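You operate a simulated robot arm through the tools that you are given. There is no shell and no other tool. Be economical: measure what you need, move in short steps, check, and stop when the job is done.

Carry out the task below with a simulated robot arm. There is one attempt and no reset: what you move stays moved.

Task
The toast is done: press stop, turn the dial down to 3 and rack both slices.
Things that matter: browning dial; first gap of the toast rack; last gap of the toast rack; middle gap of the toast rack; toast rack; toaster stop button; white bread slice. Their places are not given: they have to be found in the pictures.

The check looks at the end state, three seconds after you hand in, the way a careful person would. Anything else that was tipped, shoved, dropped, spilled or broken makes it a failure.

Robot
A 7-joint arm with a two-finger parallel gripper, fixed in place. Base frame: the origin is at the foot of the arm, x ahead of it, y to its left, z up; the work surface is at about z = 0.91. Lengths are in m, angles in rad, forces in N, time in s.
With the tool pointing down near the work surface it reaches from about 0.24 to 0.68 m from the base axis. Its first joint turns from -1.152 to 1.152 rad. Payload 2.4 kg.
The tool frame sits at the grasp point between the pads (the TCP): z along the fingers, y along the line on which they close. The tips reach 0.03 m beyond it. The gripper opens to 0.094 m. The fingers are 0.028 m wide and 0.01 m thick; the gripper's body (0.05 by 0.096 m) begins 0.055 m behind the TCP.
Orientation is that of the tool frame in the base frame, as a unit quaternion [x, y, z, w]. With the fingers straight down and closing along the base's y, the tool's x points along the base's -x, its y along +y and its z along -z.

Tools
- The arm moves only by the tool arm_command. Its argument "plan" is a list of rows, each an object of numbers (a shift or turn left out is 0, a gripper value left out holds the last): "tx", "ty", "tz": the shift along the tool's x, y, z in m; "ax", "ay", "az": the turn, a rotation vector about the tool's x, y, z in rad; "fingers": the opening, from 0 (shut) to 1 (fully open). In form: [{"tx": .., "ty": .., "tz": .., "ax": .., "ay": .., "az": .., "fingers": ..}, ...]. A call has 1 to 20 rows; each row shifts and turns the commanded pose from where the row before left it, along the tool's axes as they then stand. Rows are played at 5 a second. More than 0.05 m and 0.15 rad between two rows, or a gripper value outside its range, and nothing of the call is played. Where a pose cannot be reached the arm comes as near as it can. A force on the tool above 90 N (or 10 N above the force at the start of the call, whichever is more), or a blocked arm, ends the call early, and 0.2 s more pass. The fingers move at their own pace (about 0.153 m/s each) and stop on an object; they squeeze with about 24 N. The grip force told is the motor's: it shows also when the fingers shut on nothing. Time passes only in rows, and 0.2 s behind the last, so rows that do not move let the fingers close. The reply holds the time, the measured pose of the TCP, the force on the tool along the base axes, the opening and the grip force, in the units named above and with some noise, with the torque about the TCP (base axes, N m) and any sound that the robot's microphone picked up.
- Cameras (640 x 400 px; columns grow to the right, rows downward): "scene" is fixed at [0.0525, 0.4804, 1.457]; the picture's right is [-0.62, -0.78, 0.00], its down [-0.36, 0.29, -0.89] and it looks along [0.69, -0.56, -0.46] (base axes); focal length 313 px, centre (320, 200). "wrist" rides on the gripper at [0.076, 0.014, -0.103] in the tool frame; the picture's right is [-0.18, 0.98, 0.00], its down [-0.75, -0.14, -0.64] and it looks along [-0.63, -0.12, 0.77] (tool axes); focal length 243 px, centre (320, 200).
- capture(camera): a new picture of that camera. The clock stands still meanwhile.
- measure_at(camera, pixels): for up to 12 pixels [column, row] of the newest picture of that camera ("zoom" is the newest enlarged one), the place [x, y, z] in the base frame of the surface seen there, good to about 0.003 m. The clock stands still meanwhile.
- enlarge(camera, box): a new picture of the part [left, top, right, bottom] of that camera's present view, enlarged. The clock stands still meanwhile.
- close_job(): hands the job in; it is judged then, once.

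Work in short steps. Measure before you move; look again where a grasp or a placing could have gone wrong, and mend it. You have 80 turns and 54 pictures in all, those below and enlarged ones among them. Open the gripper and draw the arm clear of the work before you hand the job in, unless the task says otherwise; then end with one line.

The tools are called after "Call:" as name(argument=value, ...) on one line, values as JSON. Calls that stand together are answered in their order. arm_command: Moves the arm, as the interface text tells. Its arguments: {"type":"object","properties":{"plan":{"type":"array","items":{"type":"object","properties":{"tx":{"type":"number"},"ty":{"type":"number"},"tz":{"type":"number"},"ax":{"type":"number"},"ay":{"type":"number"},"az":{"type":"number"},"fingers":{"type":"number"}}}}},"required":["plan"]} The other tools are called the same way: capture (camera) takes a picture; measure_at (camera, pixels) gives the place of the surface under pixels of a picture; enlarge (camera, box) takes an enlarged picture of a part of a camera's view; close_job () hands the job in.

At the start:

```text
clock: 0.0
tool_pos: [0.3988, 0.0243, 1.249]
orientation: [0.001, 1.0, 0.0, 0.0]
force: [0.5, 0.4, 1.1]
ft_torque: [0.0, -0.02, -0.02]
finger_gap: 0.0943
grasp_force: 0.0
```

scene: 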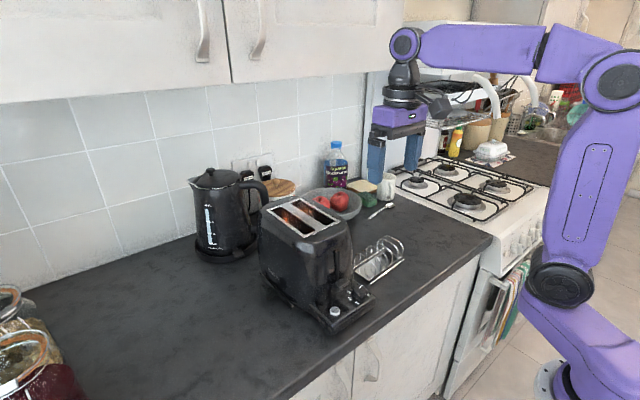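
wrist: 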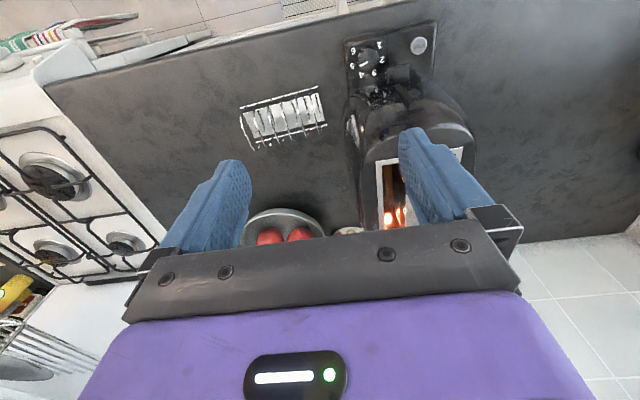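

The scene shows the toaster at about (305,250), its panel with dial and button near (335,310), and the rack at (380,258). I'll enlarge these in both cameras.

Call:
enlarge(camera="scene", box=[250, 180, 420, 340])

Call:
enlarge(camera="wrist", box=[220, 20, 480, 240])

```text
2.50 times, centred on (335, 260) of scene
```

zoom: 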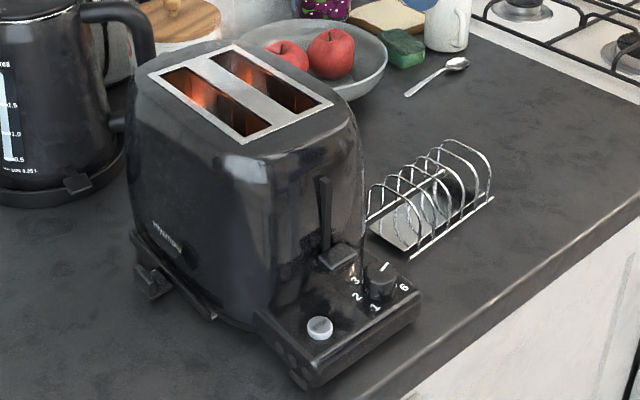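

```text
1.82 times, centred on (350, 130) of wrist
```

zoom: 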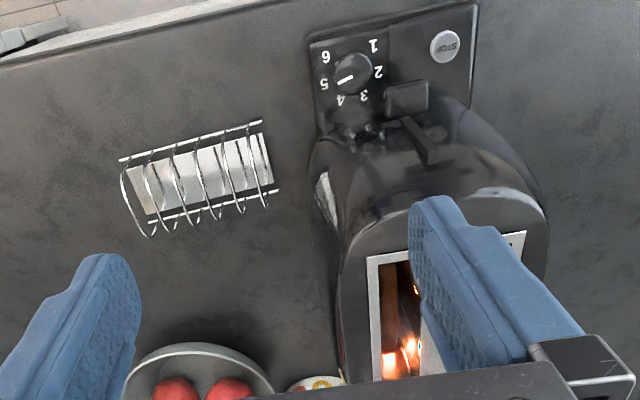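

The wrist zoom shows STOP at (445,46), the dial at (352,73) pointing at 5, and the rack hoops. I measure them all.

Call:
measure_at(camera="zoom", pixels=[[445, 46], [352, 73], [345, 78], [366, 95], [341, 99], [325, 84], [378, 71], [374, 46], [325, 57], [407, 97], [470, 10], [315, 40]])

Call:
measure_at(camera="wrist", pixels=[[243, 108], [318, 90], [252, 148], [326, 124], [381, 165], [464, 150], [386, 225], [391, 175], [368, 160], [470, 130], [420, 45], [365, 61]])

Call:
measure_at(camera="scene", pixels=[[335, 311], [353, 293], [289, 213], [320, 207], [303, 236], [339, 220], [313, 200], [277, 208], [353, 268], [390, 238], [370, 258], [402, 260]])

```text
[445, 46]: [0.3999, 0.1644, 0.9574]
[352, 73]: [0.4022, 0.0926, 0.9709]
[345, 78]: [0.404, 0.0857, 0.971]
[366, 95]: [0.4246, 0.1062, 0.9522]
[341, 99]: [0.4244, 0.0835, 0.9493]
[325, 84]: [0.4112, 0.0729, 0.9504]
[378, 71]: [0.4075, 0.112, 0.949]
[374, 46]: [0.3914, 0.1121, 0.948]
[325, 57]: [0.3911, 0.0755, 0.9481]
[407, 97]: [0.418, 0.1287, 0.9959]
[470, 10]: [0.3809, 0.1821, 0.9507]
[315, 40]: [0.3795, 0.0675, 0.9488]
```

```text
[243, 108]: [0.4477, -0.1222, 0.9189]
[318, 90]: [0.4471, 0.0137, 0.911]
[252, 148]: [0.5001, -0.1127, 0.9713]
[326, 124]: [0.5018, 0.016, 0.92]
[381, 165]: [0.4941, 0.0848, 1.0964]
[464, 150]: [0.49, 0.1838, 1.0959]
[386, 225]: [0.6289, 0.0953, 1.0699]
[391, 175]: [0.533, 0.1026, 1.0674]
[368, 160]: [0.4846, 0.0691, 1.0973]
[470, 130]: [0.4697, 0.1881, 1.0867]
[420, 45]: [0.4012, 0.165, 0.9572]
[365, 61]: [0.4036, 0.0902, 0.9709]
```

```text
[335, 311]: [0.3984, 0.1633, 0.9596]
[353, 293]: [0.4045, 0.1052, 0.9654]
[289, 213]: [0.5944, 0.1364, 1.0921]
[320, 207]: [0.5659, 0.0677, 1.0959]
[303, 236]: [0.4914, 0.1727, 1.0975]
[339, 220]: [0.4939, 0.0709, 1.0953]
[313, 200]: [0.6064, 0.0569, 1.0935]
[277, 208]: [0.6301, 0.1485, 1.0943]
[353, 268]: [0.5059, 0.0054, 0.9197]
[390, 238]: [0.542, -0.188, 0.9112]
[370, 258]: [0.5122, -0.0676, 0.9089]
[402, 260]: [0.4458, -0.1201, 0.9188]
```

Dial at (0.402, 0.093), pointer at 5; it needs about +100° about base z to get to 3. I draw back and lower for a closer look at the panel.

Call:
arm_command(plan=[{"tx": 0.025, "ty": 0.025, "tz": 0.02, "fingers": 1}, {"tx": 0.025, "ty": 0.025, "tz": 0.025}, {"tx": 0.025, "ty": 0.025, "tz": 0.025}, {"tx": 0.025, "ty": 0.015, "tz": 0.025}, {"tz": 0.025}, {}])

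Call:
enlarge(camera="wrist", box=[200, 20, 460, 240])

```text
clock: 1.4
tool_pos: [0.299, 0.1136, 1.1288]
orientation: [0.0, 1.0, 0.0, 0.0]
force: [-0.1, -0.4, 0.2]
ft_torque: [0.01, -0.01, 0.01]
finger_gap: 0.094
grasp_force: 0.0
```

```text
1.82 times, centred on (330, 130) of wrist
```

zoom: 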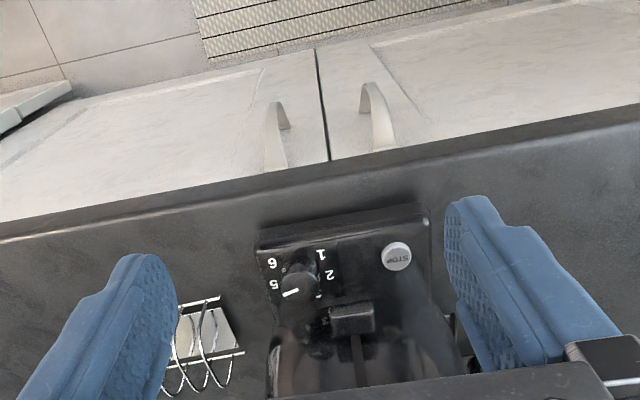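

The close view shows the dial at (298,280), pointer (291,293), STOP (397,256), lever knob (352,319). I measure their extents and the toaster's face.

Call:
measure_at(camera="zoom", pixels=[[397, 256], [291, 293], [313, 280], [298, 270], [332, 310], [372, 308], [332, 332], [352, 325], [300, 345], [330, 365], [400, 360], [430, 375]])

Call:
enlarge(camera="wrist", box=[290, 130, 390, 210])

```text
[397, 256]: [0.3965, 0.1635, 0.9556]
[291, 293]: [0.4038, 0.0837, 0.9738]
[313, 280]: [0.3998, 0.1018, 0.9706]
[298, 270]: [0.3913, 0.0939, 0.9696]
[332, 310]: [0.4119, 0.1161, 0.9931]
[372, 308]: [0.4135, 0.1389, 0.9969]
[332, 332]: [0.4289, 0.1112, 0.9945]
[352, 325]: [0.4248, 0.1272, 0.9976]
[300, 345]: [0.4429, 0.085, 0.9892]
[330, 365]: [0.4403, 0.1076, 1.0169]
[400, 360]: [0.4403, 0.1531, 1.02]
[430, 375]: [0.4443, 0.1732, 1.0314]
```

```text
5.00 times, centred on (340, 170) of wrist
```

zoom: 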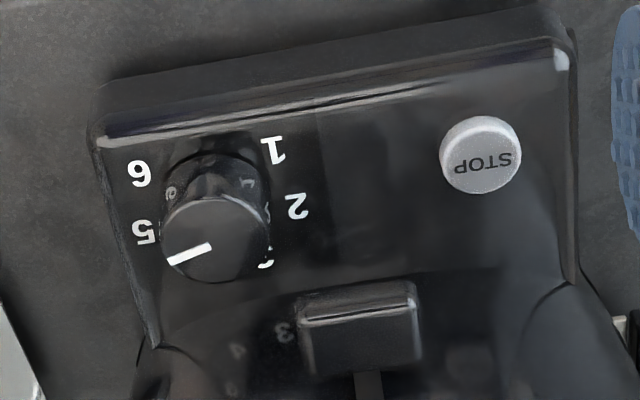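

The toaster face is at x≈0.44, lever knob at x 0.411–0.43, y 0.112–0.141, which will spring up, so I tilt the gripper back 0.5 rad, keep fingers shut, and hover above STOP (0.397,0.164,0.957).

Call:
arm_command(plan=[{"ay": -0.125, "fingers": 0}, {"ay": -0.125}, {"ay": -0.125}, {"ay": -0.125}, {"tx": -0.0053, "ty": 0.0101, "tz": 0.03}, {"tx": -0.0053, "ty": 0.0101, "tz": 0.03}, {"tx": -0.0053, "ty": 0.0101, "tz": 0.03}, {"tx": -0.0053, "ty": 0.0101, "tz": 0.03}, {"tx": -0.0053, "ty": 0.0101, "tz": 0.03}, {}])

Call:
enlarge(camera="scene", box=[280, 220, 400, 340])

```text
clock: 3.6
tool_pos: [0.3954, 0.1644, 1.0118]
orientation: [-0.001, 0.969, 0.001, 0.247]
force: [0.2, 0.0, -0.9]
ft_torque: [-0.02, -0.01, 0.0]
finger_gap: 0.0
grasp_force: 24.0
```

```text
3.33 times, centred on (340, 280) of scene
```

zoom: 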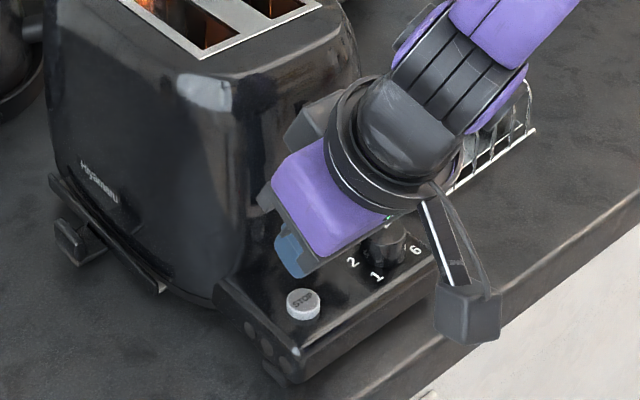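

Fingertips hover just above STOP at (303,303) in the zoom. I lower straight down in small steps to press.

Call:
arm_command(plan=[{"tx": 0.0029, "tz": 0.0053}, {"tx": 0.0029, "tz": 0.0053}, {"tx": 0.0019, "tz": 0.0035}, {"tx": 0.001, "tz": 0.00175}, {"tx": 0.001, "tz": 0.00175}, {"tx": 0.001, "tz": 0.00175}])

Call:
enlarge(camera="scene", box=[250, 180, 400, 340])

```text
clock: 5.0
tool_pos: [0.3935, 0.164, 0.9893]
orientation: [0.0, 0.969, 0.0, 0.248]
force: [0.2, -0.4, 0.4]
ft_torque: [-0.01, -0.01, -0.01]
finger_gap: 0.0
grasp_force: 24.0
```

```text
2.50 times, centred on (325, 260) of scene
```

zoom: 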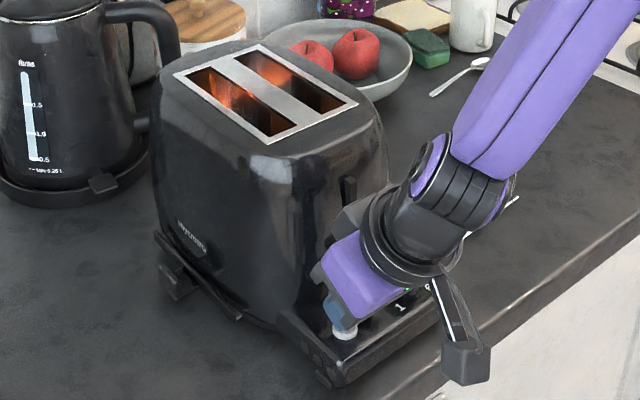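

The tips are over the button with no contact yet (0.4 N); I continue down in 1.5 mm steps.

Call:
arm_command(plan=[{"tx": 0.0007, "tz": 0.0013}, {"tx": 0.0007, "tz": 0.0013}, {"tx": 0.0007, "tz": 0.0013}])

```text
clock: 5.8
tool_pos: [0.3946, 0.165, 0.9839]
orientation: [0.0, 0.969, 0.0, 0.248]
force: [-1.4, 0.9, 8.2]
ft_torque: [0.02, 0.04, -0.01]
finger_gap: 0.0003
grasp_force: 24.1
heard: pop, click
```

Contact at 8 N with a "pop, click". I retreat upward and look at the toaster.

Call:
arm_command(plan=[{"tx": -0.006, "tz": -0.011}, {"tx": -0.012, "tz": -0.022}, {"tz": -0.04}, {"tz": -0.04}, {"tz": -0.03}, {}])

Call:
enlarge(camera="scene", box=[250, 180, 420, 340])

Call:
capture(camera="wrist")

```text
clock: 7.2
tool_pos: [0.3404, 0.1625, 1.1195]
orientation: [0.0, 0.969, 0.0, 0.247]
force: [-0.2, 0.0, -0.4]
ft_torque: [-0.03, -0.01, 0.01]
finger_gap: 0.0001
grasp_force: 24.4
```

```text
2.50 times, centred on (335, 260) of scene
```

zoom: 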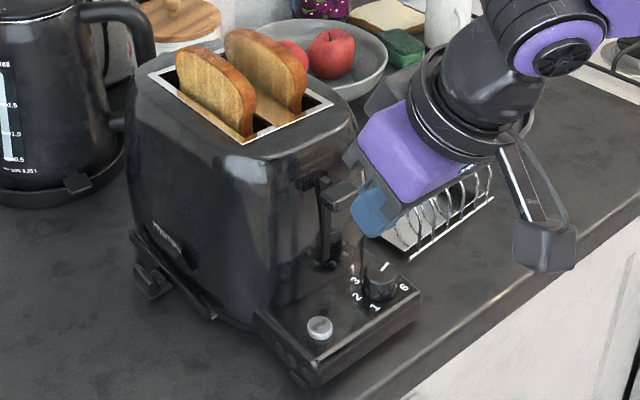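

```text
44 pictures are left
```

wrist: 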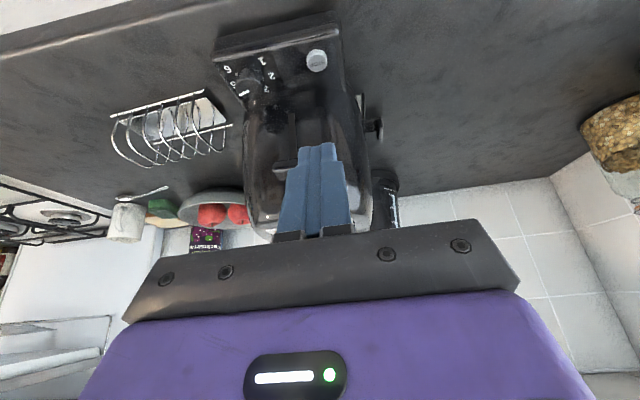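

Both slices popped up. I measure the raised lever knob (zoom ~(343,193)), the dial, and the slice tops.

Call:
measure_at(camera="zoom", pixels=[[343, 190], [352, 190], [335, 200], [202, 60], [245, 133], [180, 55], [262, 45], [302, 105], [230, 35], [215, 95], [245, 75], [382, 268]])

Call:
measure_at(camera="wrist", pixels=[[243, 80], [242, 93], [285, 157], [243, 104], [233, 117]])

```text
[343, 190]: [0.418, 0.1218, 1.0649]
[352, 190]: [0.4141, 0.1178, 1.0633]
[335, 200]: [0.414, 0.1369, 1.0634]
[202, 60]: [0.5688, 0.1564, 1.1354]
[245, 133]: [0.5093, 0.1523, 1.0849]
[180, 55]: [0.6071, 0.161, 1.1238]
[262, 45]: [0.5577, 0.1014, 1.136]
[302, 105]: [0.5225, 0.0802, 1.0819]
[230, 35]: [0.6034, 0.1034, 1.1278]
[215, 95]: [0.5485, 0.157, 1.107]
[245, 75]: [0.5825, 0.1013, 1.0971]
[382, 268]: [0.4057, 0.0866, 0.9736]
```

```text
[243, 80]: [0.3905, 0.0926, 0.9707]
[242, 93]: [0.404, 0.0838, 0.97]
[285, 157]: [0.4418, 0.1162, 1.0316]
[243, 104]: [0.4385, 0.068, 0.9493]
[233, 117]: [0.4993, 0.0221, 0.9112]
```

The lever knob is now at z≈1.06. I move behind the dial, yaw the tilted gripper +50° about base z, and open to half.

Call:
arm_command(plan=[{"tx": 0.0084, "ty": -0.0251, "tz": 0.0294, "fingers": 0.5}, {"tx": 0.0084, "ty": -0.0251, "tz": 0.0294}, {"tx": 0.0084, "ty": -0.0251, "tz": 0.0294}, {"ax": -0.0697, "az": -0.1277}, {"ax": -0.0697, "az": -0.1277}, {"ax": -0.0697, "az": -0.1277}, {"ax": -0.0697, "az": -0.1277}, {"ax": -0.0697, "az": -0.1277}, {"ax": -0.0697, "az": -0.1277}, {}])

Call:
enlarge(camera="scene", box=[290, 200, 420, 330])

Call:
enlarge(camera="wrist", box=[200, 20, 460, 240])

```text
clock: 9.4
tool_pos: [0.3618, 0.0895, 1.0271]
orientation: [-0.409, 0.878, 0.105, 0.226]
force: [-0.2, 0.0, 0.5]
ft_torque: [0.02, 0.01, 0.0]
finger_gap: 0.0472
grasp_force: 0.1
```

```text
3.08 times, centred on (355, 265) of scene
```

zoom: 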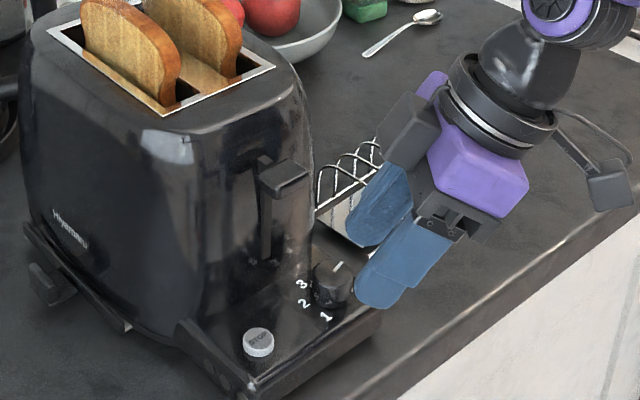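

```text
1.82 times, centred on (330, 130) of wrist
```

zoom: 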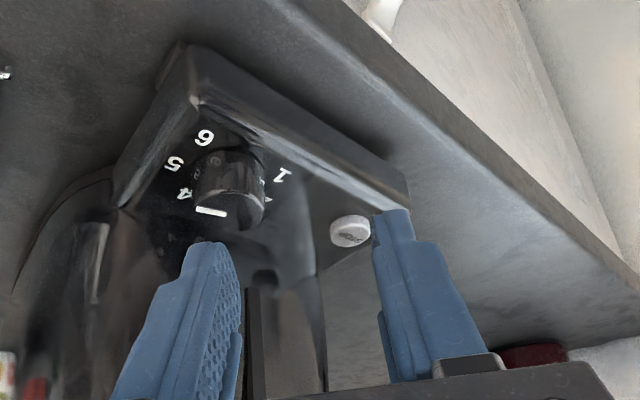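

The gripper is oriented as planned with the dial between heights. I translate over the dial axis at z≈1.03.

Call:
arm_command(plan=[{"tx": -0.01, "ty": -0.0145, "tz": 0.0037}, {"tx": -0.01, "ty": -0.0144, "tz": 0.0037}, {}])

Call:
enlarge(camera="scene", box=[290, 200, 420, 330])

Call:
enlarge(camera="wrist", box=[200, 20, 460, 240])

```text
clock: 10.2
tool_pos: [0.3983, 0.0872, 1.0295]
orientation: [-0.41, 0.878, 0.104, 0.224]
force: [0.0, -0.9, -0.6]
ft_torque: [-0.01, 0.03, -0.01]
finger_gap: 0.0469
grasp_force: 0.0
```

```text
3.08 times, centred on (355, 265) of scene
```

zoom: 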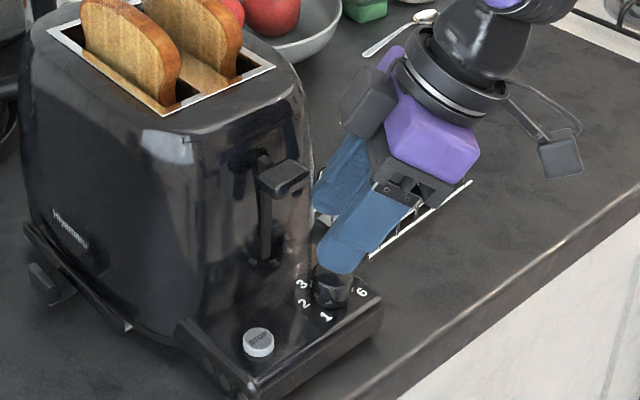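

```text
1.82 times, centred on (330, 130) of wrist
```

zoom: 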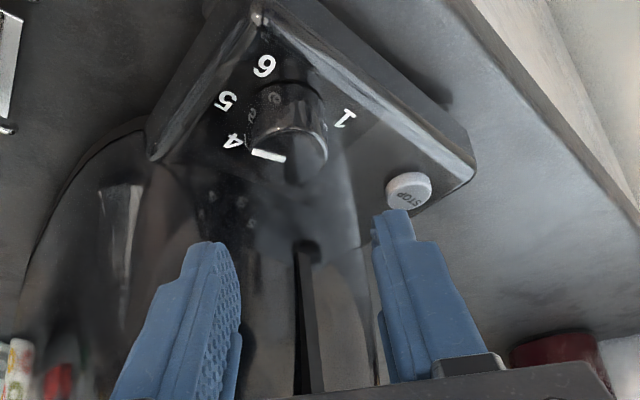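

Fingers straddle the dial (dial zoom (288,130), finger midpoint ~300). I lower 42 mm and close on it.

Call:
arm_command(plan=[{"tx": 0.0068, "tz": 0.0124}, {"tx": 0.0068, "tz": 0.0124}, {"tx": 0.0058, "tz": 0.0107}, {"tx": 0.001, "tz": 0.0018}, {"fingers": 0.1}, {}])

Call:
enlarge(camera="scene", box=[290, 200, 420, 330])

Call:
enlarge(camera="wrist", box=[200, 20, 460, 240])

```text
clock: 11.6
tool_pos: [0.3974, 0.0872, 0.9878]
orientation: [-0.409, 0.878, 0.104, 0.225]
force: [5.7, -1.8, 0.2]
ft_torque: [0.13, -0.29, -0.03]
finger_gap: 0.0295
grasp_force: 24.2
```

```text
3.08 times, centred on (355, 265) of scene
```

zoom: 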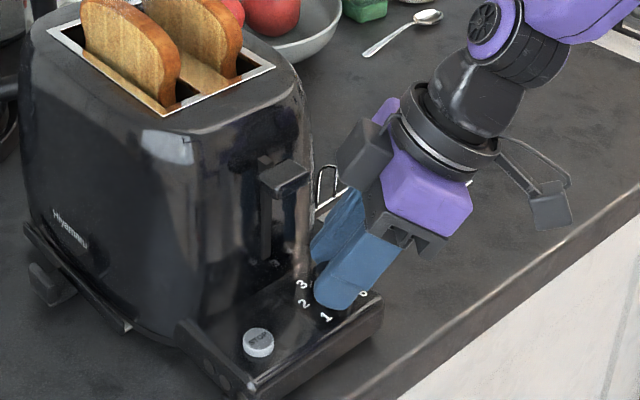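

```text
1.82 times, centred on (330, 130) of wrist
```

zoom: 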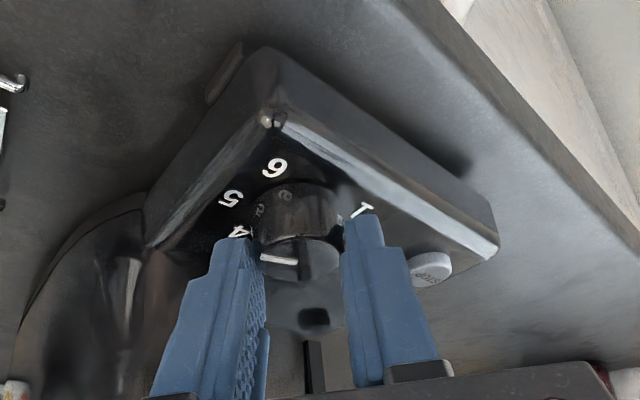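

Gripped (gap 0.0295). I turn the tool -60°... correction: the pointer at 5 (-75°) must go to 3 (+25°), i.e. +100° about base z (x→y).

I'm at the wrong end of the sweep, so I open, swing around the dial axis by -60° to ψ≈-10°, and then look.

Call:
arm_command(plan=[{"fingers": 0.5}, {}, {"ax": 0.0715, "az": 0.1312, "ty": 0.00105}, {"ax": 0.0715, "az": 0.1312, "ty": 0.00105}, {"ax": 0.0715, "az": 0.1312, "ty": 0.00105}, {"ax": 0.0715, "az": 0.1312, "ty": 0.00105}, {"ax": 0.0715, "az": 0.1312, "ty": 0.00105}, {"ax": 0.0715, "az": 0.1312, "ty": 0.00105}, {"ax": 0.0715, "az": 0.1312, "ty": 0.00105}, {}])

Call:
enlarge(camera="wrist", box=[200, 20, 460, 240])

```text
clock: 13.8
tool_pos: [0.3943, 0.0928, 0.9892]
orientation: [0.084, 0.965, -0.021, 0.248]
force: [-0.1, 0.6, 0.4]
ft_torque: [0.04, -0.02, 0.0]
finger_gap: 0.0469
grasp_force: 0.1
```

```text
1.82 times, centred on (330, 130) of wrist
```

zoom: 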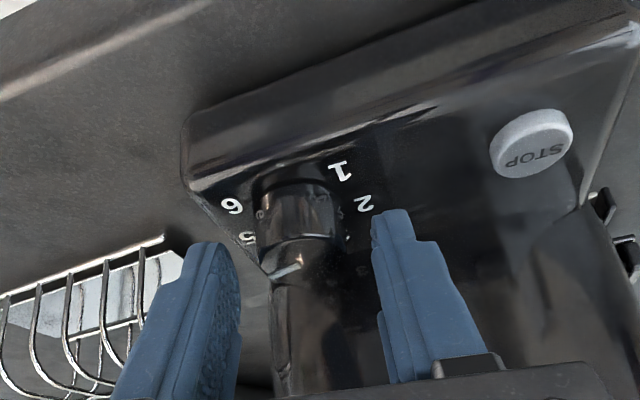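

The dial (300,235) sits between the fingers at ψ≈-10°. I close and turn +60°.

Call:
arm_command(plan=[{"fingers": 0.1}, {}, {"ax": -0.0715, "az": -0.1312, "ty": -0.00105}, {"ax": -0.0715, "az": -0.1312, "ty": -0.00105}, {"ax": -0.0715, "az": -0.1312, "ty": -0.00105}, {"ax": -0.0715, "az": -0.1312, "ty": -0.00105}, {"ax": -0.0715, "az": -0.1312, "ty": -0.00105}, {"ax": -0.0715, "az": -0.1312, "ty": -0.00105}, {"ax": -0.0715, "az": -0.1312, "ty": -0.00105}, {}])

Call:
enlarge(camera="wrist", box=[200, 20, 460, 240])

```text
clock: 16.0
tool_pos: [0.3955, 0.086, 0.9882]
orientation: [-0.411, 0.878, 0.105, 0.224]
force: [2.6, 0.4, 0.1]
ft_torque: [0.43, -0.25, 0.01]
finger_gap: 0.0297
grasp_force: 24.2
```

```text
1.82 times, centred on (330, 130) of wrist
```

zoom: 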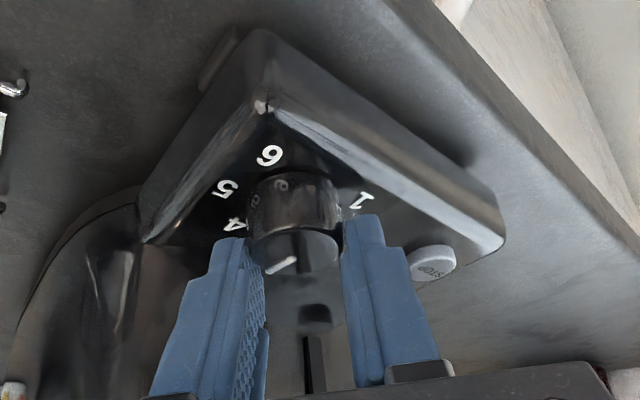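

The dial turned with the gripper. I regrip: open, back 40°, close, and turn the remaining 40°.

Call:
arm_command(plan=[{"fingers": 0.5}, {}, {"ax": 0.0669, "az": 0.1226, "ty": 0.00098}, {"ax": 0.0669, "az": 0.1226, "ty": 0.00098}, {"ax": 0.0669, "az": 0.1226, "ty": 0.00098}, {"ax": 0.0669, "az": 0.1226, "ty": 0.00098}, {"ax": 0.0669, "az": 0.1226, "ty": 0.00098}, {}, {"fingers": 0.1}, {}, {"ax": -0.0669, "az": -0.1226, "ty": -0.00098}, {"ax": -0.0669, "az": -0.1226, "ty": -0.00098}, {"ax": -0.0669, "az": -0.1226, "ty": -0.00098}, {"ax": -0.0669, "az": -0.1226, "ty": -0.00098}, {"ax": -0.0669, "az": -0.1226, "ty": -0.00098}, {}, {"fingers": 0.5}, {}])

Call:
enlarge(camera="wrist", box=[240, 80, 400, 200])

Call:
enlarge(camera="scene", box=[310, 260, 390, 330])

```text
clock: 19.8
tool_pos: [0.3943, 0.0859, 0.9899]
orientation: [-0.381, 0.892, 0.095, 0.223]
force: [-7.2, -1.6, 4.9]
ft_torque: [-0.08, -0.07, -0.11]
finger_gap: 0.0448
grasp_force: 0.1
out of reach, approached as far as the arm can: row 14
```

```text
3.33 times, centred on (320, 140) of wrist
```

zoom: 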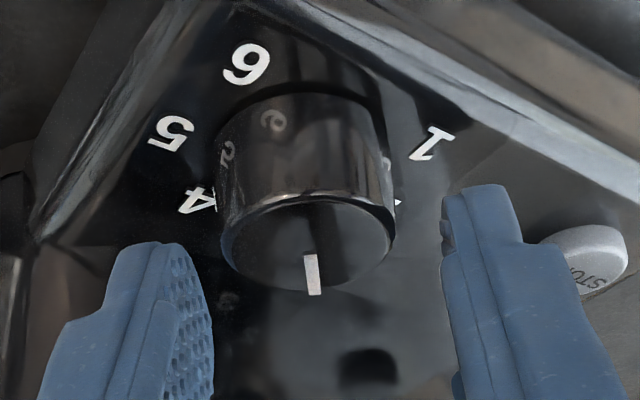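

```text
5.71 times, centred on (350, 295) of scene
```

zoom: 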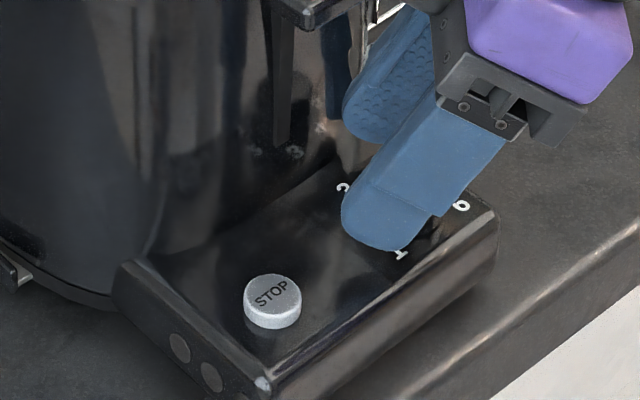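

Pointer moved to roughly heading +x+y side, but the arm reached a limit and one finger seems to touch something. I narrow slightly and lift straight up, then look.

Call:
arm_command(plan=[{"fingers": 0.42}, {"tx": -0.005, "tz": -0.0085}, {"tx": -0.01, "tz": -0.018}, {"tx": -0.01, "tz": -0.018}, {"tz": -0.04}, {"tz": -0.03}, {}])

Call:
enlarge(camera="wrist", box=[200, 20, 400, 170])

Call:
enlarge(camera="scene", box=[310, 260, 390, 330])

```text
clock: 21.4
tool_pos: [0.3738, 0.061, 1.101]
orientation: [-0.381, 0.892, 0.095, 0.223]
force: [-0.4, -0.1, 0.1]
ft_torque: [-0.03, 0.04, 0.02]
finger_gap: 0.0395
grasp_force: 0.0
```

```text
2.67 times, centred on (300, 95) of wrist
```

zoom: 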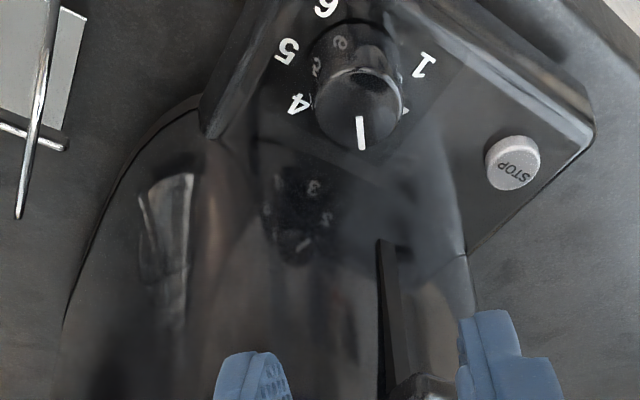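

```text
5.71 times, centred on (350, 295) of scene
```

zoom: 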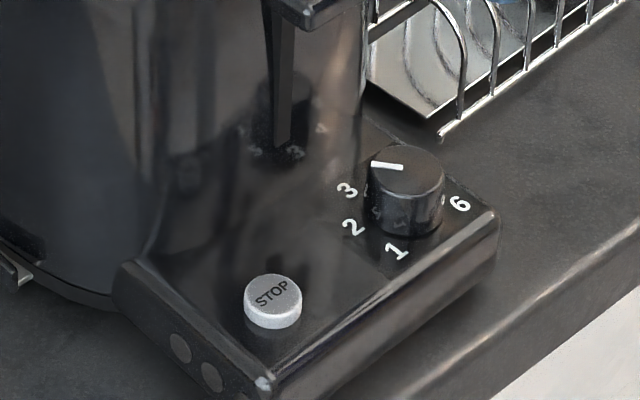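

The dial now reads near 3; I measure the pointer ends and cap centre for the angle.

Call:
measure_at(camera="zoom", pixels=[[374, 164], [401, 168], [372, 172], [444, 172], [408, 150], [408, 193], [345, 191], [352, 227], [396, 250], [460, 205]])

Call:
measure_at(camera="wrist", pixels=[[334.6, 64], [335.6, 75], [335, 68]])

```text
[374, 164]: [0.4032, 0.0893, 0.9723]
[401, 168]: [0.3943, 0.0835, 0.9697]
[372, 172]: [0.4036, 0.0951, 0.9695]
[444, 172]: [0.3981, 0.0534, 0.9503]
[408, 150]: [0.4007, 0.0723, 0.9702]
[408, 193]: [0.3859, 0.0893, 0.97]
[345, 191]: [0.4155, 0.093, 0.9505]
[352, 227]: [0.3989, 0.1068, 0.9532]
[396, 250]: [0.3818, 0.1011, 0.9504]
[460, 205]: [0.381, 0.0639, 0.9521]
```

```text
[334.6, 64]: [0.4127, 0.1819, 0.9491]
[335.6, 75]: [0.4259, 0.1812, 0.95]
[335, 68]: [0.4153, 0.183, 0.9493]
```

The lettering has shifted ~1 cm compared to before: the toaster got nudged. I take a full scene picture to quantify.

Call:
capture(camera="scene")

Call:
enlarge(camera="scene", box=[250, 180, 420, 340])

```text
31 pictures are left
```

scene: 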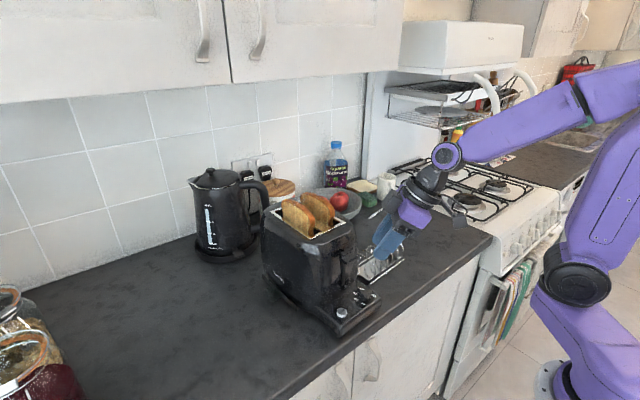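

```text
2.50 times, centred on (335, 260) of scene
```

zoom: 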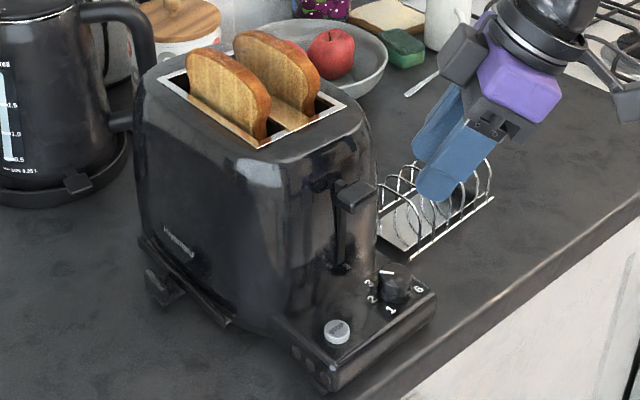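

I measure the button and top frame corners to find shift and rotation.

Call:
measure_at(camera="zoom", pixels=[[337, 331], [390, 288], [346, 106], [258, 147], [157, 78], [391, 310], [420, 288], [370, 298], [370, 283], [382, 274], [394, 273], [353, 190]])

Call:
measure_at(camera="scene", pixels=[[342, 313], [303, 237], [345, 222], [378, 258], [395, 255]])

```text
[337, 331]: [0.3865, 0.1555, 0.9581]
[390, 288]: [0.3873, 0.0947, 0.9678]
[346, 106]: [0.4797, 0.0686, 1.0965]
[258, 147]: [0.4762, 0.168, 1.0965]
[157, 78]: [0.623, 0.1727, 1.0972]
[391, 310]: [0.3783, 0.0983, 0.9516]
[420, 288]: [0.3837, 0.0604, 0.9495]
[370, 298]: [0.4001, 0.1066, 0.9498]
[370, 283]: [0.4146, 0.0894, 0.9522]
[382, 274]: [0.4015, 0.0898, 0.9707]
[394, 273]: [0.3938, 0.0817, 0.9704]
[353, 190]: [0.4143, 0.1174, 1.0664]
```

```text
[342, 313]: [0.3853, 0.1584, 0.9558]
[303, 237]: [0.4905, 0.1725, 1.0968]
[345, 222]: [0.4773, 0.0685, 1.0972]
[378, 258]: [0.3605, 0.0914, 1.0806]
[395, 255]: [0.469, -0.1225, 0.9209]
```

The toaster moved about (-0.010,-0.009) and the pointer looks a bit past 3 toward 2. I straighten the tool to vertical above the panel for a proper overhead look.

Call:
arm_command(plan=[{"tz": -0.02}, {"ax": 0.0633, "az": 0.1187}, {"ax": 0.0633, "az": 0.1187}, {"ax": 0.0633, "az": 0.1187}, {"ax": 0.0633, "az": 0.1187}, {"ax": 0.0633, "az": 0.1187}, {"ax": 0.0633, "az": 0.1187}, {"ay": 0.1225}, {"ay": 0.1225}, {"ay": 0.1225}, {"ay": 0.1225}, {"tz": -0.04, "ty": 0.01}, {"tz": -0.04, "ty": 0.01}, {}])

Call:
enlarge(camera="wrist", box=[240, 30, 440, 155])

```text
clock: 24.4
tool_pos: [0.3672, 0.0752, 1.1974]
orientation: [0.0, 1.0, 0.0, -0.001]
force: [0.2, 0.2, 0.0]
ft_torque: [-0.02, 0.01, -0.03]
finger_gap: 0.0393
grasp_force: 0.1
```

```text
3.20 times, centred on (340, 92) of wrist
```

zoom: 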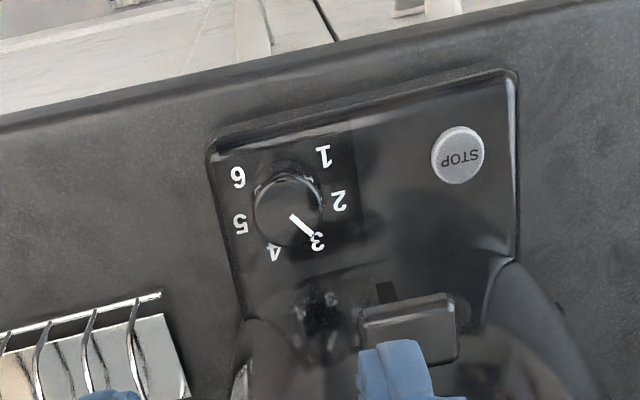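

From above, the pointer aims straight at 3. Now I measure the toaster's present pose from this view.

Call:
measure_at(camera="zoom", pixels=[[458, 154], [287, 208], [324, 155], [339, 201], [317, 240], [273, 254], [241, 224], [238, 177], [207, 148], [516, 75], [514, 255], [242, 318]])

```text
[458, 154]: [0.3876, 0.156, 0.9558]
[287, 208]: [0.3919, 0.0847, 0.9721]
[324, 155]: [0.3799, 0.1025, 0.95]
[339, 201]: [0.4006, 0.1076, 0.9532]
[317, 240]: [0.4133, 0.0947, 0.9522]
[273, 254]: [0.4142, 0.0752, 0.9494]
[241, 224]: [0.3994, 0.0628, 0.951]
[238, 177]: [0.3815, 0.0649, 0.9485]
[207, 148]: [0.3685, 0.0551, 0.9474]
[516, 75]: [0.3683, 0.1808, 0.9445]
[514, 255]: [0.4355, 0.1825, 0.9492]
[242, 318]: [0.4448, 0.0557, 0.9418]
```

Mean toaster shift is (-0.010,-0.009) with no rotation. I'll nudge it back gently: first go down in front of the panel's face with shut fingers.

Call:
arm_command(plan=[{"tx": 0.019, "ty": 0.0215, "fingers": 0}, {"tx": 0.019, "ty": 0.0213}, {"tz": 0.04}, {"tz": 0.04}, {"tz": 0.04}, {"tz": 0.04}, {"tz": 0.04}, {"tz": 0.038}, {}])

Call:
enlarge(camera="scene", box=[290, 220, 410, 340])

```text
clock: 26.4
tool_pos: [0.3304, 0.1181, 0.96]
orientation: [0.0, 1.0, -0.001, 0.001]
force: [-0.3, -0.2, 0.3]
ft_torque: [-0.02, 0.04, 0.01]
finger_gap: 0.0002
grasp_force: 23.8
```

```text
3.33 times, centred on (350, 280) of scene
```

zoom: 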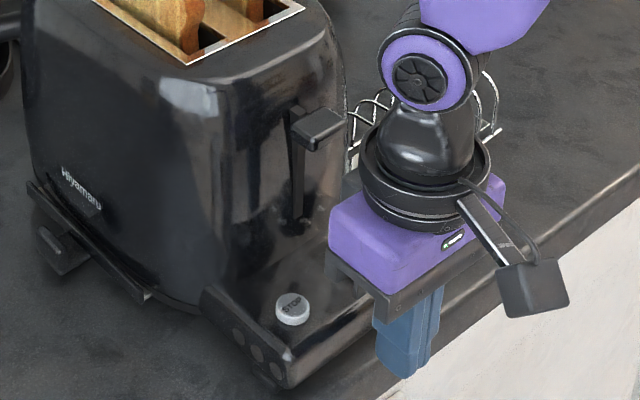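

Fingers are in front of the panel face. I advance in +x until contact, watching the force.

Call:
arm_command(plan=[{"tx": -0.01}, {"tx": -0.006}, {"tx": -0.003}, {"tx": -0.002}, {"tx": -0.002}])

```text
clock: 27.6
tool_pos: [0.3501, 0.118, 0.9603]
orientation: [-0.001, 1.0, -0.001, -0.005]
force: [-21.2, 1.2, 14.2]
ft_torque: [0.08, 0.0, 0.04]
finger_gap: 0.0
grasp_force: 24.2
```

Contact at 21 N. I continue in small steps and measure the STOP button after.

Call:
arm_command(plan=[{"tx": -0.002}, {"tx": -0.002}, {"tx": -0.002}, {}])

Call:
enlarge(camera="scene", box=[250, 180, 420, 340])

Call:
measure_at(camera="zoom", pixels=[[337, 331], [336, 330], [335, 329], [346, 106], [258, 147]])

```text
clock: 28.6
tool_pos: [0.3577, 0.119, 0.9608]
orientation: [0.0, 1.0, -0.001, 0.0]
force: [-8.0, -0.6, -6.6]
ft_torque: [0.0, 0.35, 0.02]
finger_gap: 0.0
grasp_force: 24.2
```

```text
2.50 times, centred on (335, 260) of scene
```

zoom: 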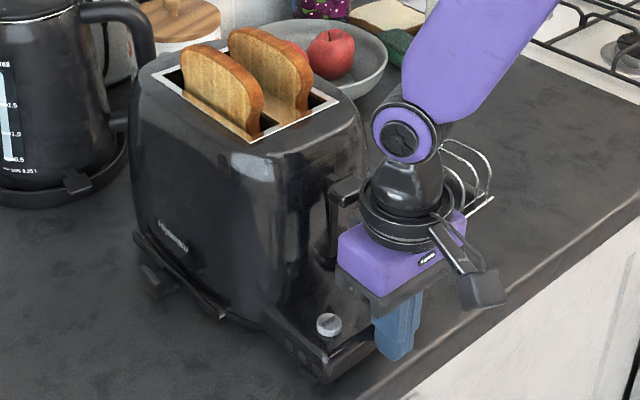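

```text
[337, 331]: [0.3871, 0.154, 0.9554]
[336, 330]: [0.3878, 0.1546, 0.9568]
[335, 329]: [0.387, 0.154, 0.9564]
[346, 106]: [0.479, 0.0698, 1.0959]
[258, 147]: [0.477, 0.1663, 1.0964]
```

The toaster moved: STOP now at (328,325) in the zoom versus (337,331) before and (319,328) originally. I measure it.

Call:
measure_at(camera="zoom", pixels=[[328, 324], [329, 322], [340, 102], [250, 142], [152, 75], [345, 190], [337, 112]])

```text
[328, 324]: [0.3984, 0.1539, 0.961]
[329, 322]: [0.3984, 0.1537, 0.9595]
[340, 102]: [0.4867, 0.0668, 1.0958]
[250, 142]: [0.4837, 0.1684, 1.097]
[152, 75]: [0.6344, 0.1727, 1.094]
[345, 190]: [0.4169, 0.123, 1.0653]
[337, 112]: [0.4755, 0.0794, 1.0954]
```

X is restored (STOP x 0.398). Next is +0.009 in y: I retreat, rise, and measure the free space to the right of the toaster, bowl and rack.

Call:
arm_command(plan=[{"tx": 0.01}, {"tx": 0.01}, {"tz": -0.045}, {"tz": -0.045}, {"tz": -0.045}, {"tz": -0.045}, {"tz": -0.045}, {"tx": -0.02, "ty": -0.045}, {"tx": -0.02, "ty": -0.045}, {"tx": -0.03, "ty": -0.03}, {}])

Call:
capture(camera="wrist")

```text
clock: 31.0
tool_pos: [0.4085, -0.002, 1.1841]
orientation: [0.0, 1.0, -0.001, -0.001]
force: [-0.6, -0.3, -0.5]
ft_torque: [0.03, 0.01, 0.02]
finger_gap: 0.0002
grasp_force: 23.8
```

```text
26 pictures are left
```

wrist: 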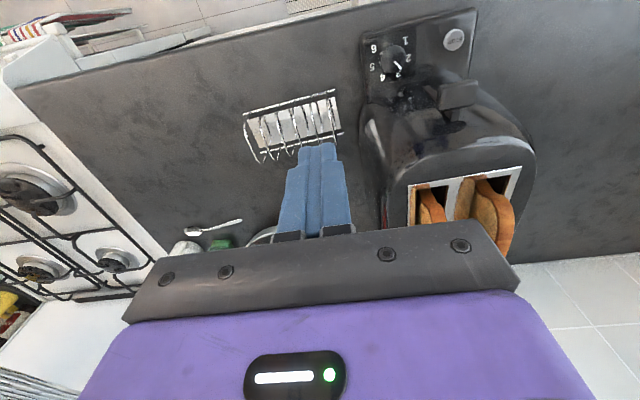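

I measure the toaster's right side (362,130),(385,190), rack corners, STOP, and bowl rim.

Call:
measure_at(camera="wrist", pixels=[[454, 40], [392, 61], [366, 145], [380, 180], [386, 215], [262, 235], [242, 113], [335, 91], [345, 132], [262, 160], [362, 105], [384, 230]])

Call:
enlarge(camera="wrist", box=[230, 80, 350, 170])

```text
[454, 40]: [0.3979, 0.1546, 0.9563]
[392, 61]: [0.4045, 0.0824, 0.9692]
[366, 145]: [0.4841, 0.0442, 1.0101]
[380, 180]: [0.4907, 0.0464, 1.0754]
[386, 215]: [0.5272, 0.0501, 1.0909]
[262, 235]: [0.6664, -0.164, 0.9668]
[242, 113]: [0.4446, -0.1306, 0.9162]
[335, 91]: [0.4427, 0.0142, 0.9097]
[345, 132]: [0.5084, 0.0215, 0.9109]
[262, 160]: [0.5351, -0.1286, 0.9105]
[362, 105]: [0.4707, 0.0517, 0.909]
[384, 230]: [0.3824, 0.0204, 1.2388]
```

```text
4.44 times, centred on (290, 125) of wrist
```

zoom: 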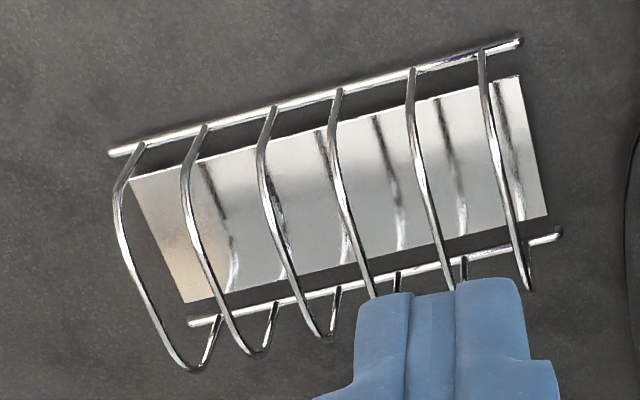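

Toaster side is at y≈0.045; free space at x≈0.535. I go there, roll the gripper 0.55 rad so the tips lean toward +y, and descend beside the toaster.

Call:
arm_command(plan=[{"tx": -0.042, "ty": -0.002}, {"tx": -0.042, "ty": -0.002}, {"tx": -0.043}, {"ax": -0.1375}, {"ax": -0.1375}, {"ax": -0.1375}, {"ax": -0.1375}, {"ty": -0.0178, "tz": 0.029}, {"ty": -0.0178, "tz": 0.029}, {"ty": -0.0178, "tz": 0.029}, {"ty": -0.0178, "tz": 0.029}, {"ty": -0.0178, "tz": 0.029}, {}])

Call:
enlarge(camera="scene", box=[250, 180, 420, 340])

```text
clock: 33.8
tool_pos: [0.5332, -0.006, 1.0131]
orientation: [0.0, 0.963, 0.271, 0.0]
force: [-0.2, 1.2, 0.6]
ft_torque: [0.03, -0.05, 0.0]
finger_gap: 0.0002
grasp_force: 24.0
```

```text
2.50 times, centred on (335, 260) of scene
```

zoom: 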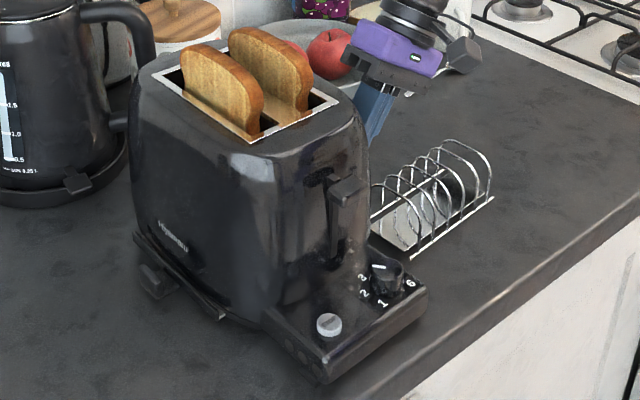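

Fingers are down beside the toaster, clear of rack and bowl. I advance in +y until contact.

Call:
arm_command(plan=[{"ty": 0.0102, "tz": 0.0063}, {"ty": 0.006, "tz": 0.0037}, {"ty": 0.0034, "tz": 0.0021}, {"ty": 0.0017, "tz": 0.001}, {"ty": 0.0017, "tz": 0.001}])

```text
clock: 35.0
tool_pos: [0.5351, 0.02, 1.0149]
orientation: [0.001, 0.963, 0.27, 0.001]
force: [-2.9, -13.8, 2.2]
ft_torque: [-0.31, 0.04, 0.23]
finger_gap: 0.0001
grasp_force: 23.8
```

Contact at 14 N near y=0.02. I push 8 mm further in 2 mm steps and check.

Call:
arm_command(plan=[{"ty": 0.0017, "tz": 0.001}, {"ty": 0.0017, "tz": 0.001}, {"ty": 0.0017, "tz": 0.001}, {"ty": 0.0017, "tz": 0.001}, {}])

Call:
enlarge(camera="scene", box=[250, 180, 420, 340])

```text
clock: 36.2
tool_pos: [0.5352, 0.0298, 1.016]
orientation: [-0.001, 0.963, 0.27, 0.0]
force: [-2.4, -11.5, -1.3]
ft_torque: [-0.25, 0.08, 0.24]
finger_gap: 0.0002
grasp_force: 24.1
```

```text
2.50 times, centred on (335, 260) of scene
```

zoom: 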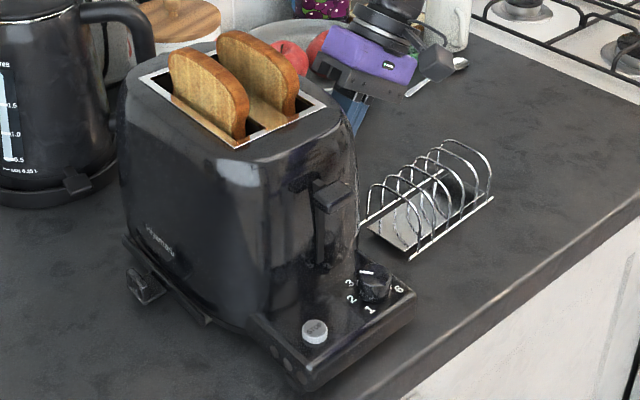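

It moved a bit beyond: STOP at (314,331) vs (319,328) originally. I measure.

Call:
measure_at(camera="zoom", pixels=[[314, 330], [327, 106], [236, 147], [139, 76], [370, 272], [352, 283], [369, 310], [398, 289]])

```text
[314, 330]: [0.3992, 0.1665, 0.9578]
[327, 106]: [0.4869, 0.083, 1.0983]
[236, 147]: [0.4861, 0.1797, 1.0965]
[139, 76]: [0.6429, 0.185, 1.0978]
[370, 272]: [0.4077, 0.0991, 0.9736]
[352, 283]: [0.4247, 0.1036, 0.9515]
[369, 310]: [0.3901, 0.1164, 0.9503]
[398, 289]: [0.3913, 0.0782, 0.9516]
```

Within ~3 mm of its original place: good. I back off in -y, rise, unroll, and move to view slices from above.

Call:
arm_command(plan=[{"ty": -0.0102, "tz": -0.0063}, {"ty": -0.0102, "tz": -0.0063}, {"ty": 0.0209, "tz": -0.0341}, {"ty": 0.0209, "tz": -0.0341}, {"ty": 0.0209, "tz": -0.0341}, {"ty": 0.0209, "tz": -0.0341}, {"ty": 0.0209, "tz": -0.0341}, {"ty": 0.0209, "tz": -0.0341, "fingers": 0.5}, {"ax": 0.1375}, {"ax": 0.1375}, {"ax": 0.1375}, {"ax": 0.1375}, {"tx": 0.04, "ty": 0.03}, {"tx": 0.04, "ty": 0.03}, {"tx": 0.04, "ty": 0.03}, {}])

Call:
capture(camera="wrist")

```text
clock: 39.6
tool_pos: [0.4124, 0.0967, 1.2558]
orientation: [0.0, 1.0, -0.001, 0.0]
force: [-0.4, 0.4, -0.1]
ft_torque: [-0.01, 0.03, 0.0]
finger_gap: 0.0472
grasp_force: 0.1
```

```text
22 pictures are left
```

wrist: 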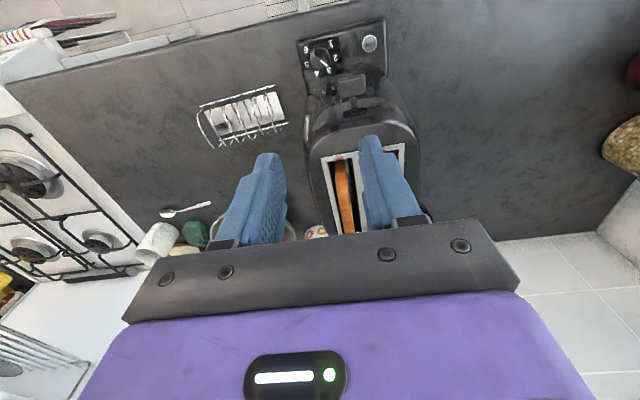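

The fingers hide the slices in the wrist view; I use the scene camera, closely enlarged on slices and then the rack.

Call:
enlarge(camera="scene", box=[275, 185, 345, 245])

Call:
measure_at(camera="wrist", pixels=[[335, 165], [343, 165], [340, 190], [347, 220], [350, 228], [325, 165], [404, 148], [369, 43], [411, 190], [405, 200], [220, 130], [280, 120]])

```text
6.67 times, centred on (310, 215) of scene
```

zoom: 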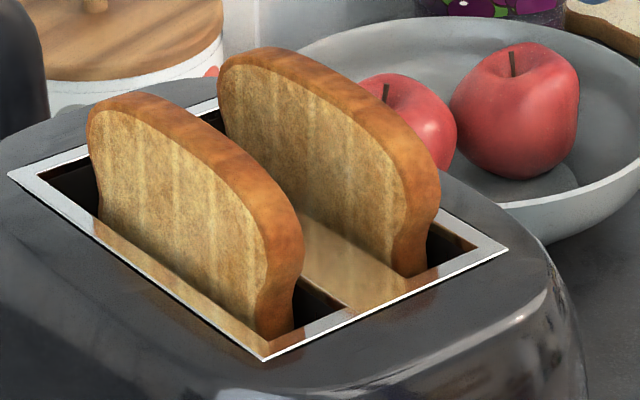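

```text
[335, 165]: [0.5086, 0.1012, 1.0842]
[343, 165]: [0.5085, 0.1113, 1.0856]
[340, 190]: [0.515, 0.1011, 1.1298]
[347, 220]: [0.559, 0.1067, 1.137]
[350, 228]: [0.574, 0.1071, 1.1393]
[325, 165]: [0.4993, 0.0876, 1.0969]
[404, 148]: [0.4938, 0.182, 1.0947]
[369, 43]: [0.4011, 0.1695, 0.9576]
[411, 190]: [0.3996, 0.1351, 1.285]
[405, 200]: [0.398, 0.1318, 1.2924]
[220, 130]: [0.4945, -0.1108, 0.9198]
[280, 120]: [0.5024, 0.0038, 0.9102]
```

I measure the faces and crust edges of both slices in the zoom.

Call:
measure_at(camera="zoom", pixels=[[130, 170], [230, 240], [160, 105], [190, 125], [240, 165], [215, 165], [290, 110], [370, 170], [310, 75], [290, 85], [430, 190], [290, 290]])

Call:
enlarge(camera="scene", box=[345, 225, 415, 290])

```text
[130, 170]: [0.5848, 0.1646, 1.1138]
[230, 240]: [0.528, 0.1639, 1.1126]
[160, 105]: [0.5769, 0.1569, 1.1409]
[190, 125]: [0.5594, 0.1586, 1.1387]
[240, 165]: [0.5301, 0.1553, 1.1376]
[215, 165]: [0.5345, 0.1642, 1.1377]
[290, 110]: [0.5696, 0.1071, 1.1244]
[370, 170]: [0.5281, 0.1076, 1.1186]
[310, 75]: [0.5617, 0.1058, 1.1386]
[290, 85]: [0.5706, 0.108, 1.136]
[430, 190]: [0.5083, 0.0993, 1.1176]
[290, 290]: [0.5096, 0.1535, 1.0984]
```

```text
6.15 times, centred on (380, 258) of scene
```

zoom: 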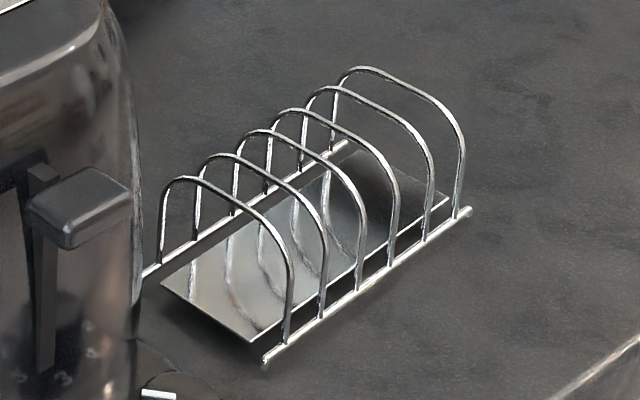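

I measure the rack's hoop feet, hoop tops and plate.

Call:
measure_at(camera="zoom", pixels=[[286, 342], [321, 317], [358, 290], [391, 265], [425, 240], [456, 215], [266, 361], [160, 262], [195, 178], [228, 157], [262, 134], [296, 111]])

Call:
measure_at(camera="zoom", pixels=[[340, 90], [375, 73], [205, 285], [255, 330], [370, 170], [300, 240], [288, 290], [324, 260], [362, 230], [395, 205], [430, 180], [462, 150]])

```text
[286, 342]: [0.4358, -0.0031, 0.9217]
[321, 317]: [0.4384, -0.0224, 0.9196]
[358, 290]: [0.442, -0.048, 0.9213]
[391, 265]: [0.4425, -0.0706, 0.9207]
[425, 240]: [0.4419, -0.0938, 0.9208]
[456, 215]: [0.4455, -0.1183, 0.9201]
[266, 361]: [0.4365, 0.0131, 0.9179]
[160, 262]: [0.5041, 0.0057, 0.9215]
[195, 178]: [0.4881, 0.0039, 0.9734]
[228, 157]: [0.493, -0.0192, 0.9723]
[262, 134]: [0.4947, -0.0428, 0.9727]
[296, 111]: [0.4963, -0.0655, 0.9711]
```

```text
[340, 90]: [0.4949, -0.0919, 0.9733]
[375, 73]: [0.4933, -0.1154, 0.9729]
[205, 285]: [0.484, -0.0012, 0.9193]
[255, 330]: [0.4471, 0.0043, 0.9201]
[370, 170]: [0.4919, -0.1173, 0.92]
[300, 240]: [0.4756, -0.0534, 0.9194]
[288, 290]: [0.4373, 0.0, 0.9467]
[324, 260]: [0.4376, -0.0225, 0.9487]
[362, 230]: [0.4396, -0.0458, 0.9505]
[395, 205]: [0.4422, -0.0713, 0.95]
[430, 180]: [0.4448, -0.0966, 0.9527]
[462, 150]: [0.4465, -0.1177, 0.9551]
```

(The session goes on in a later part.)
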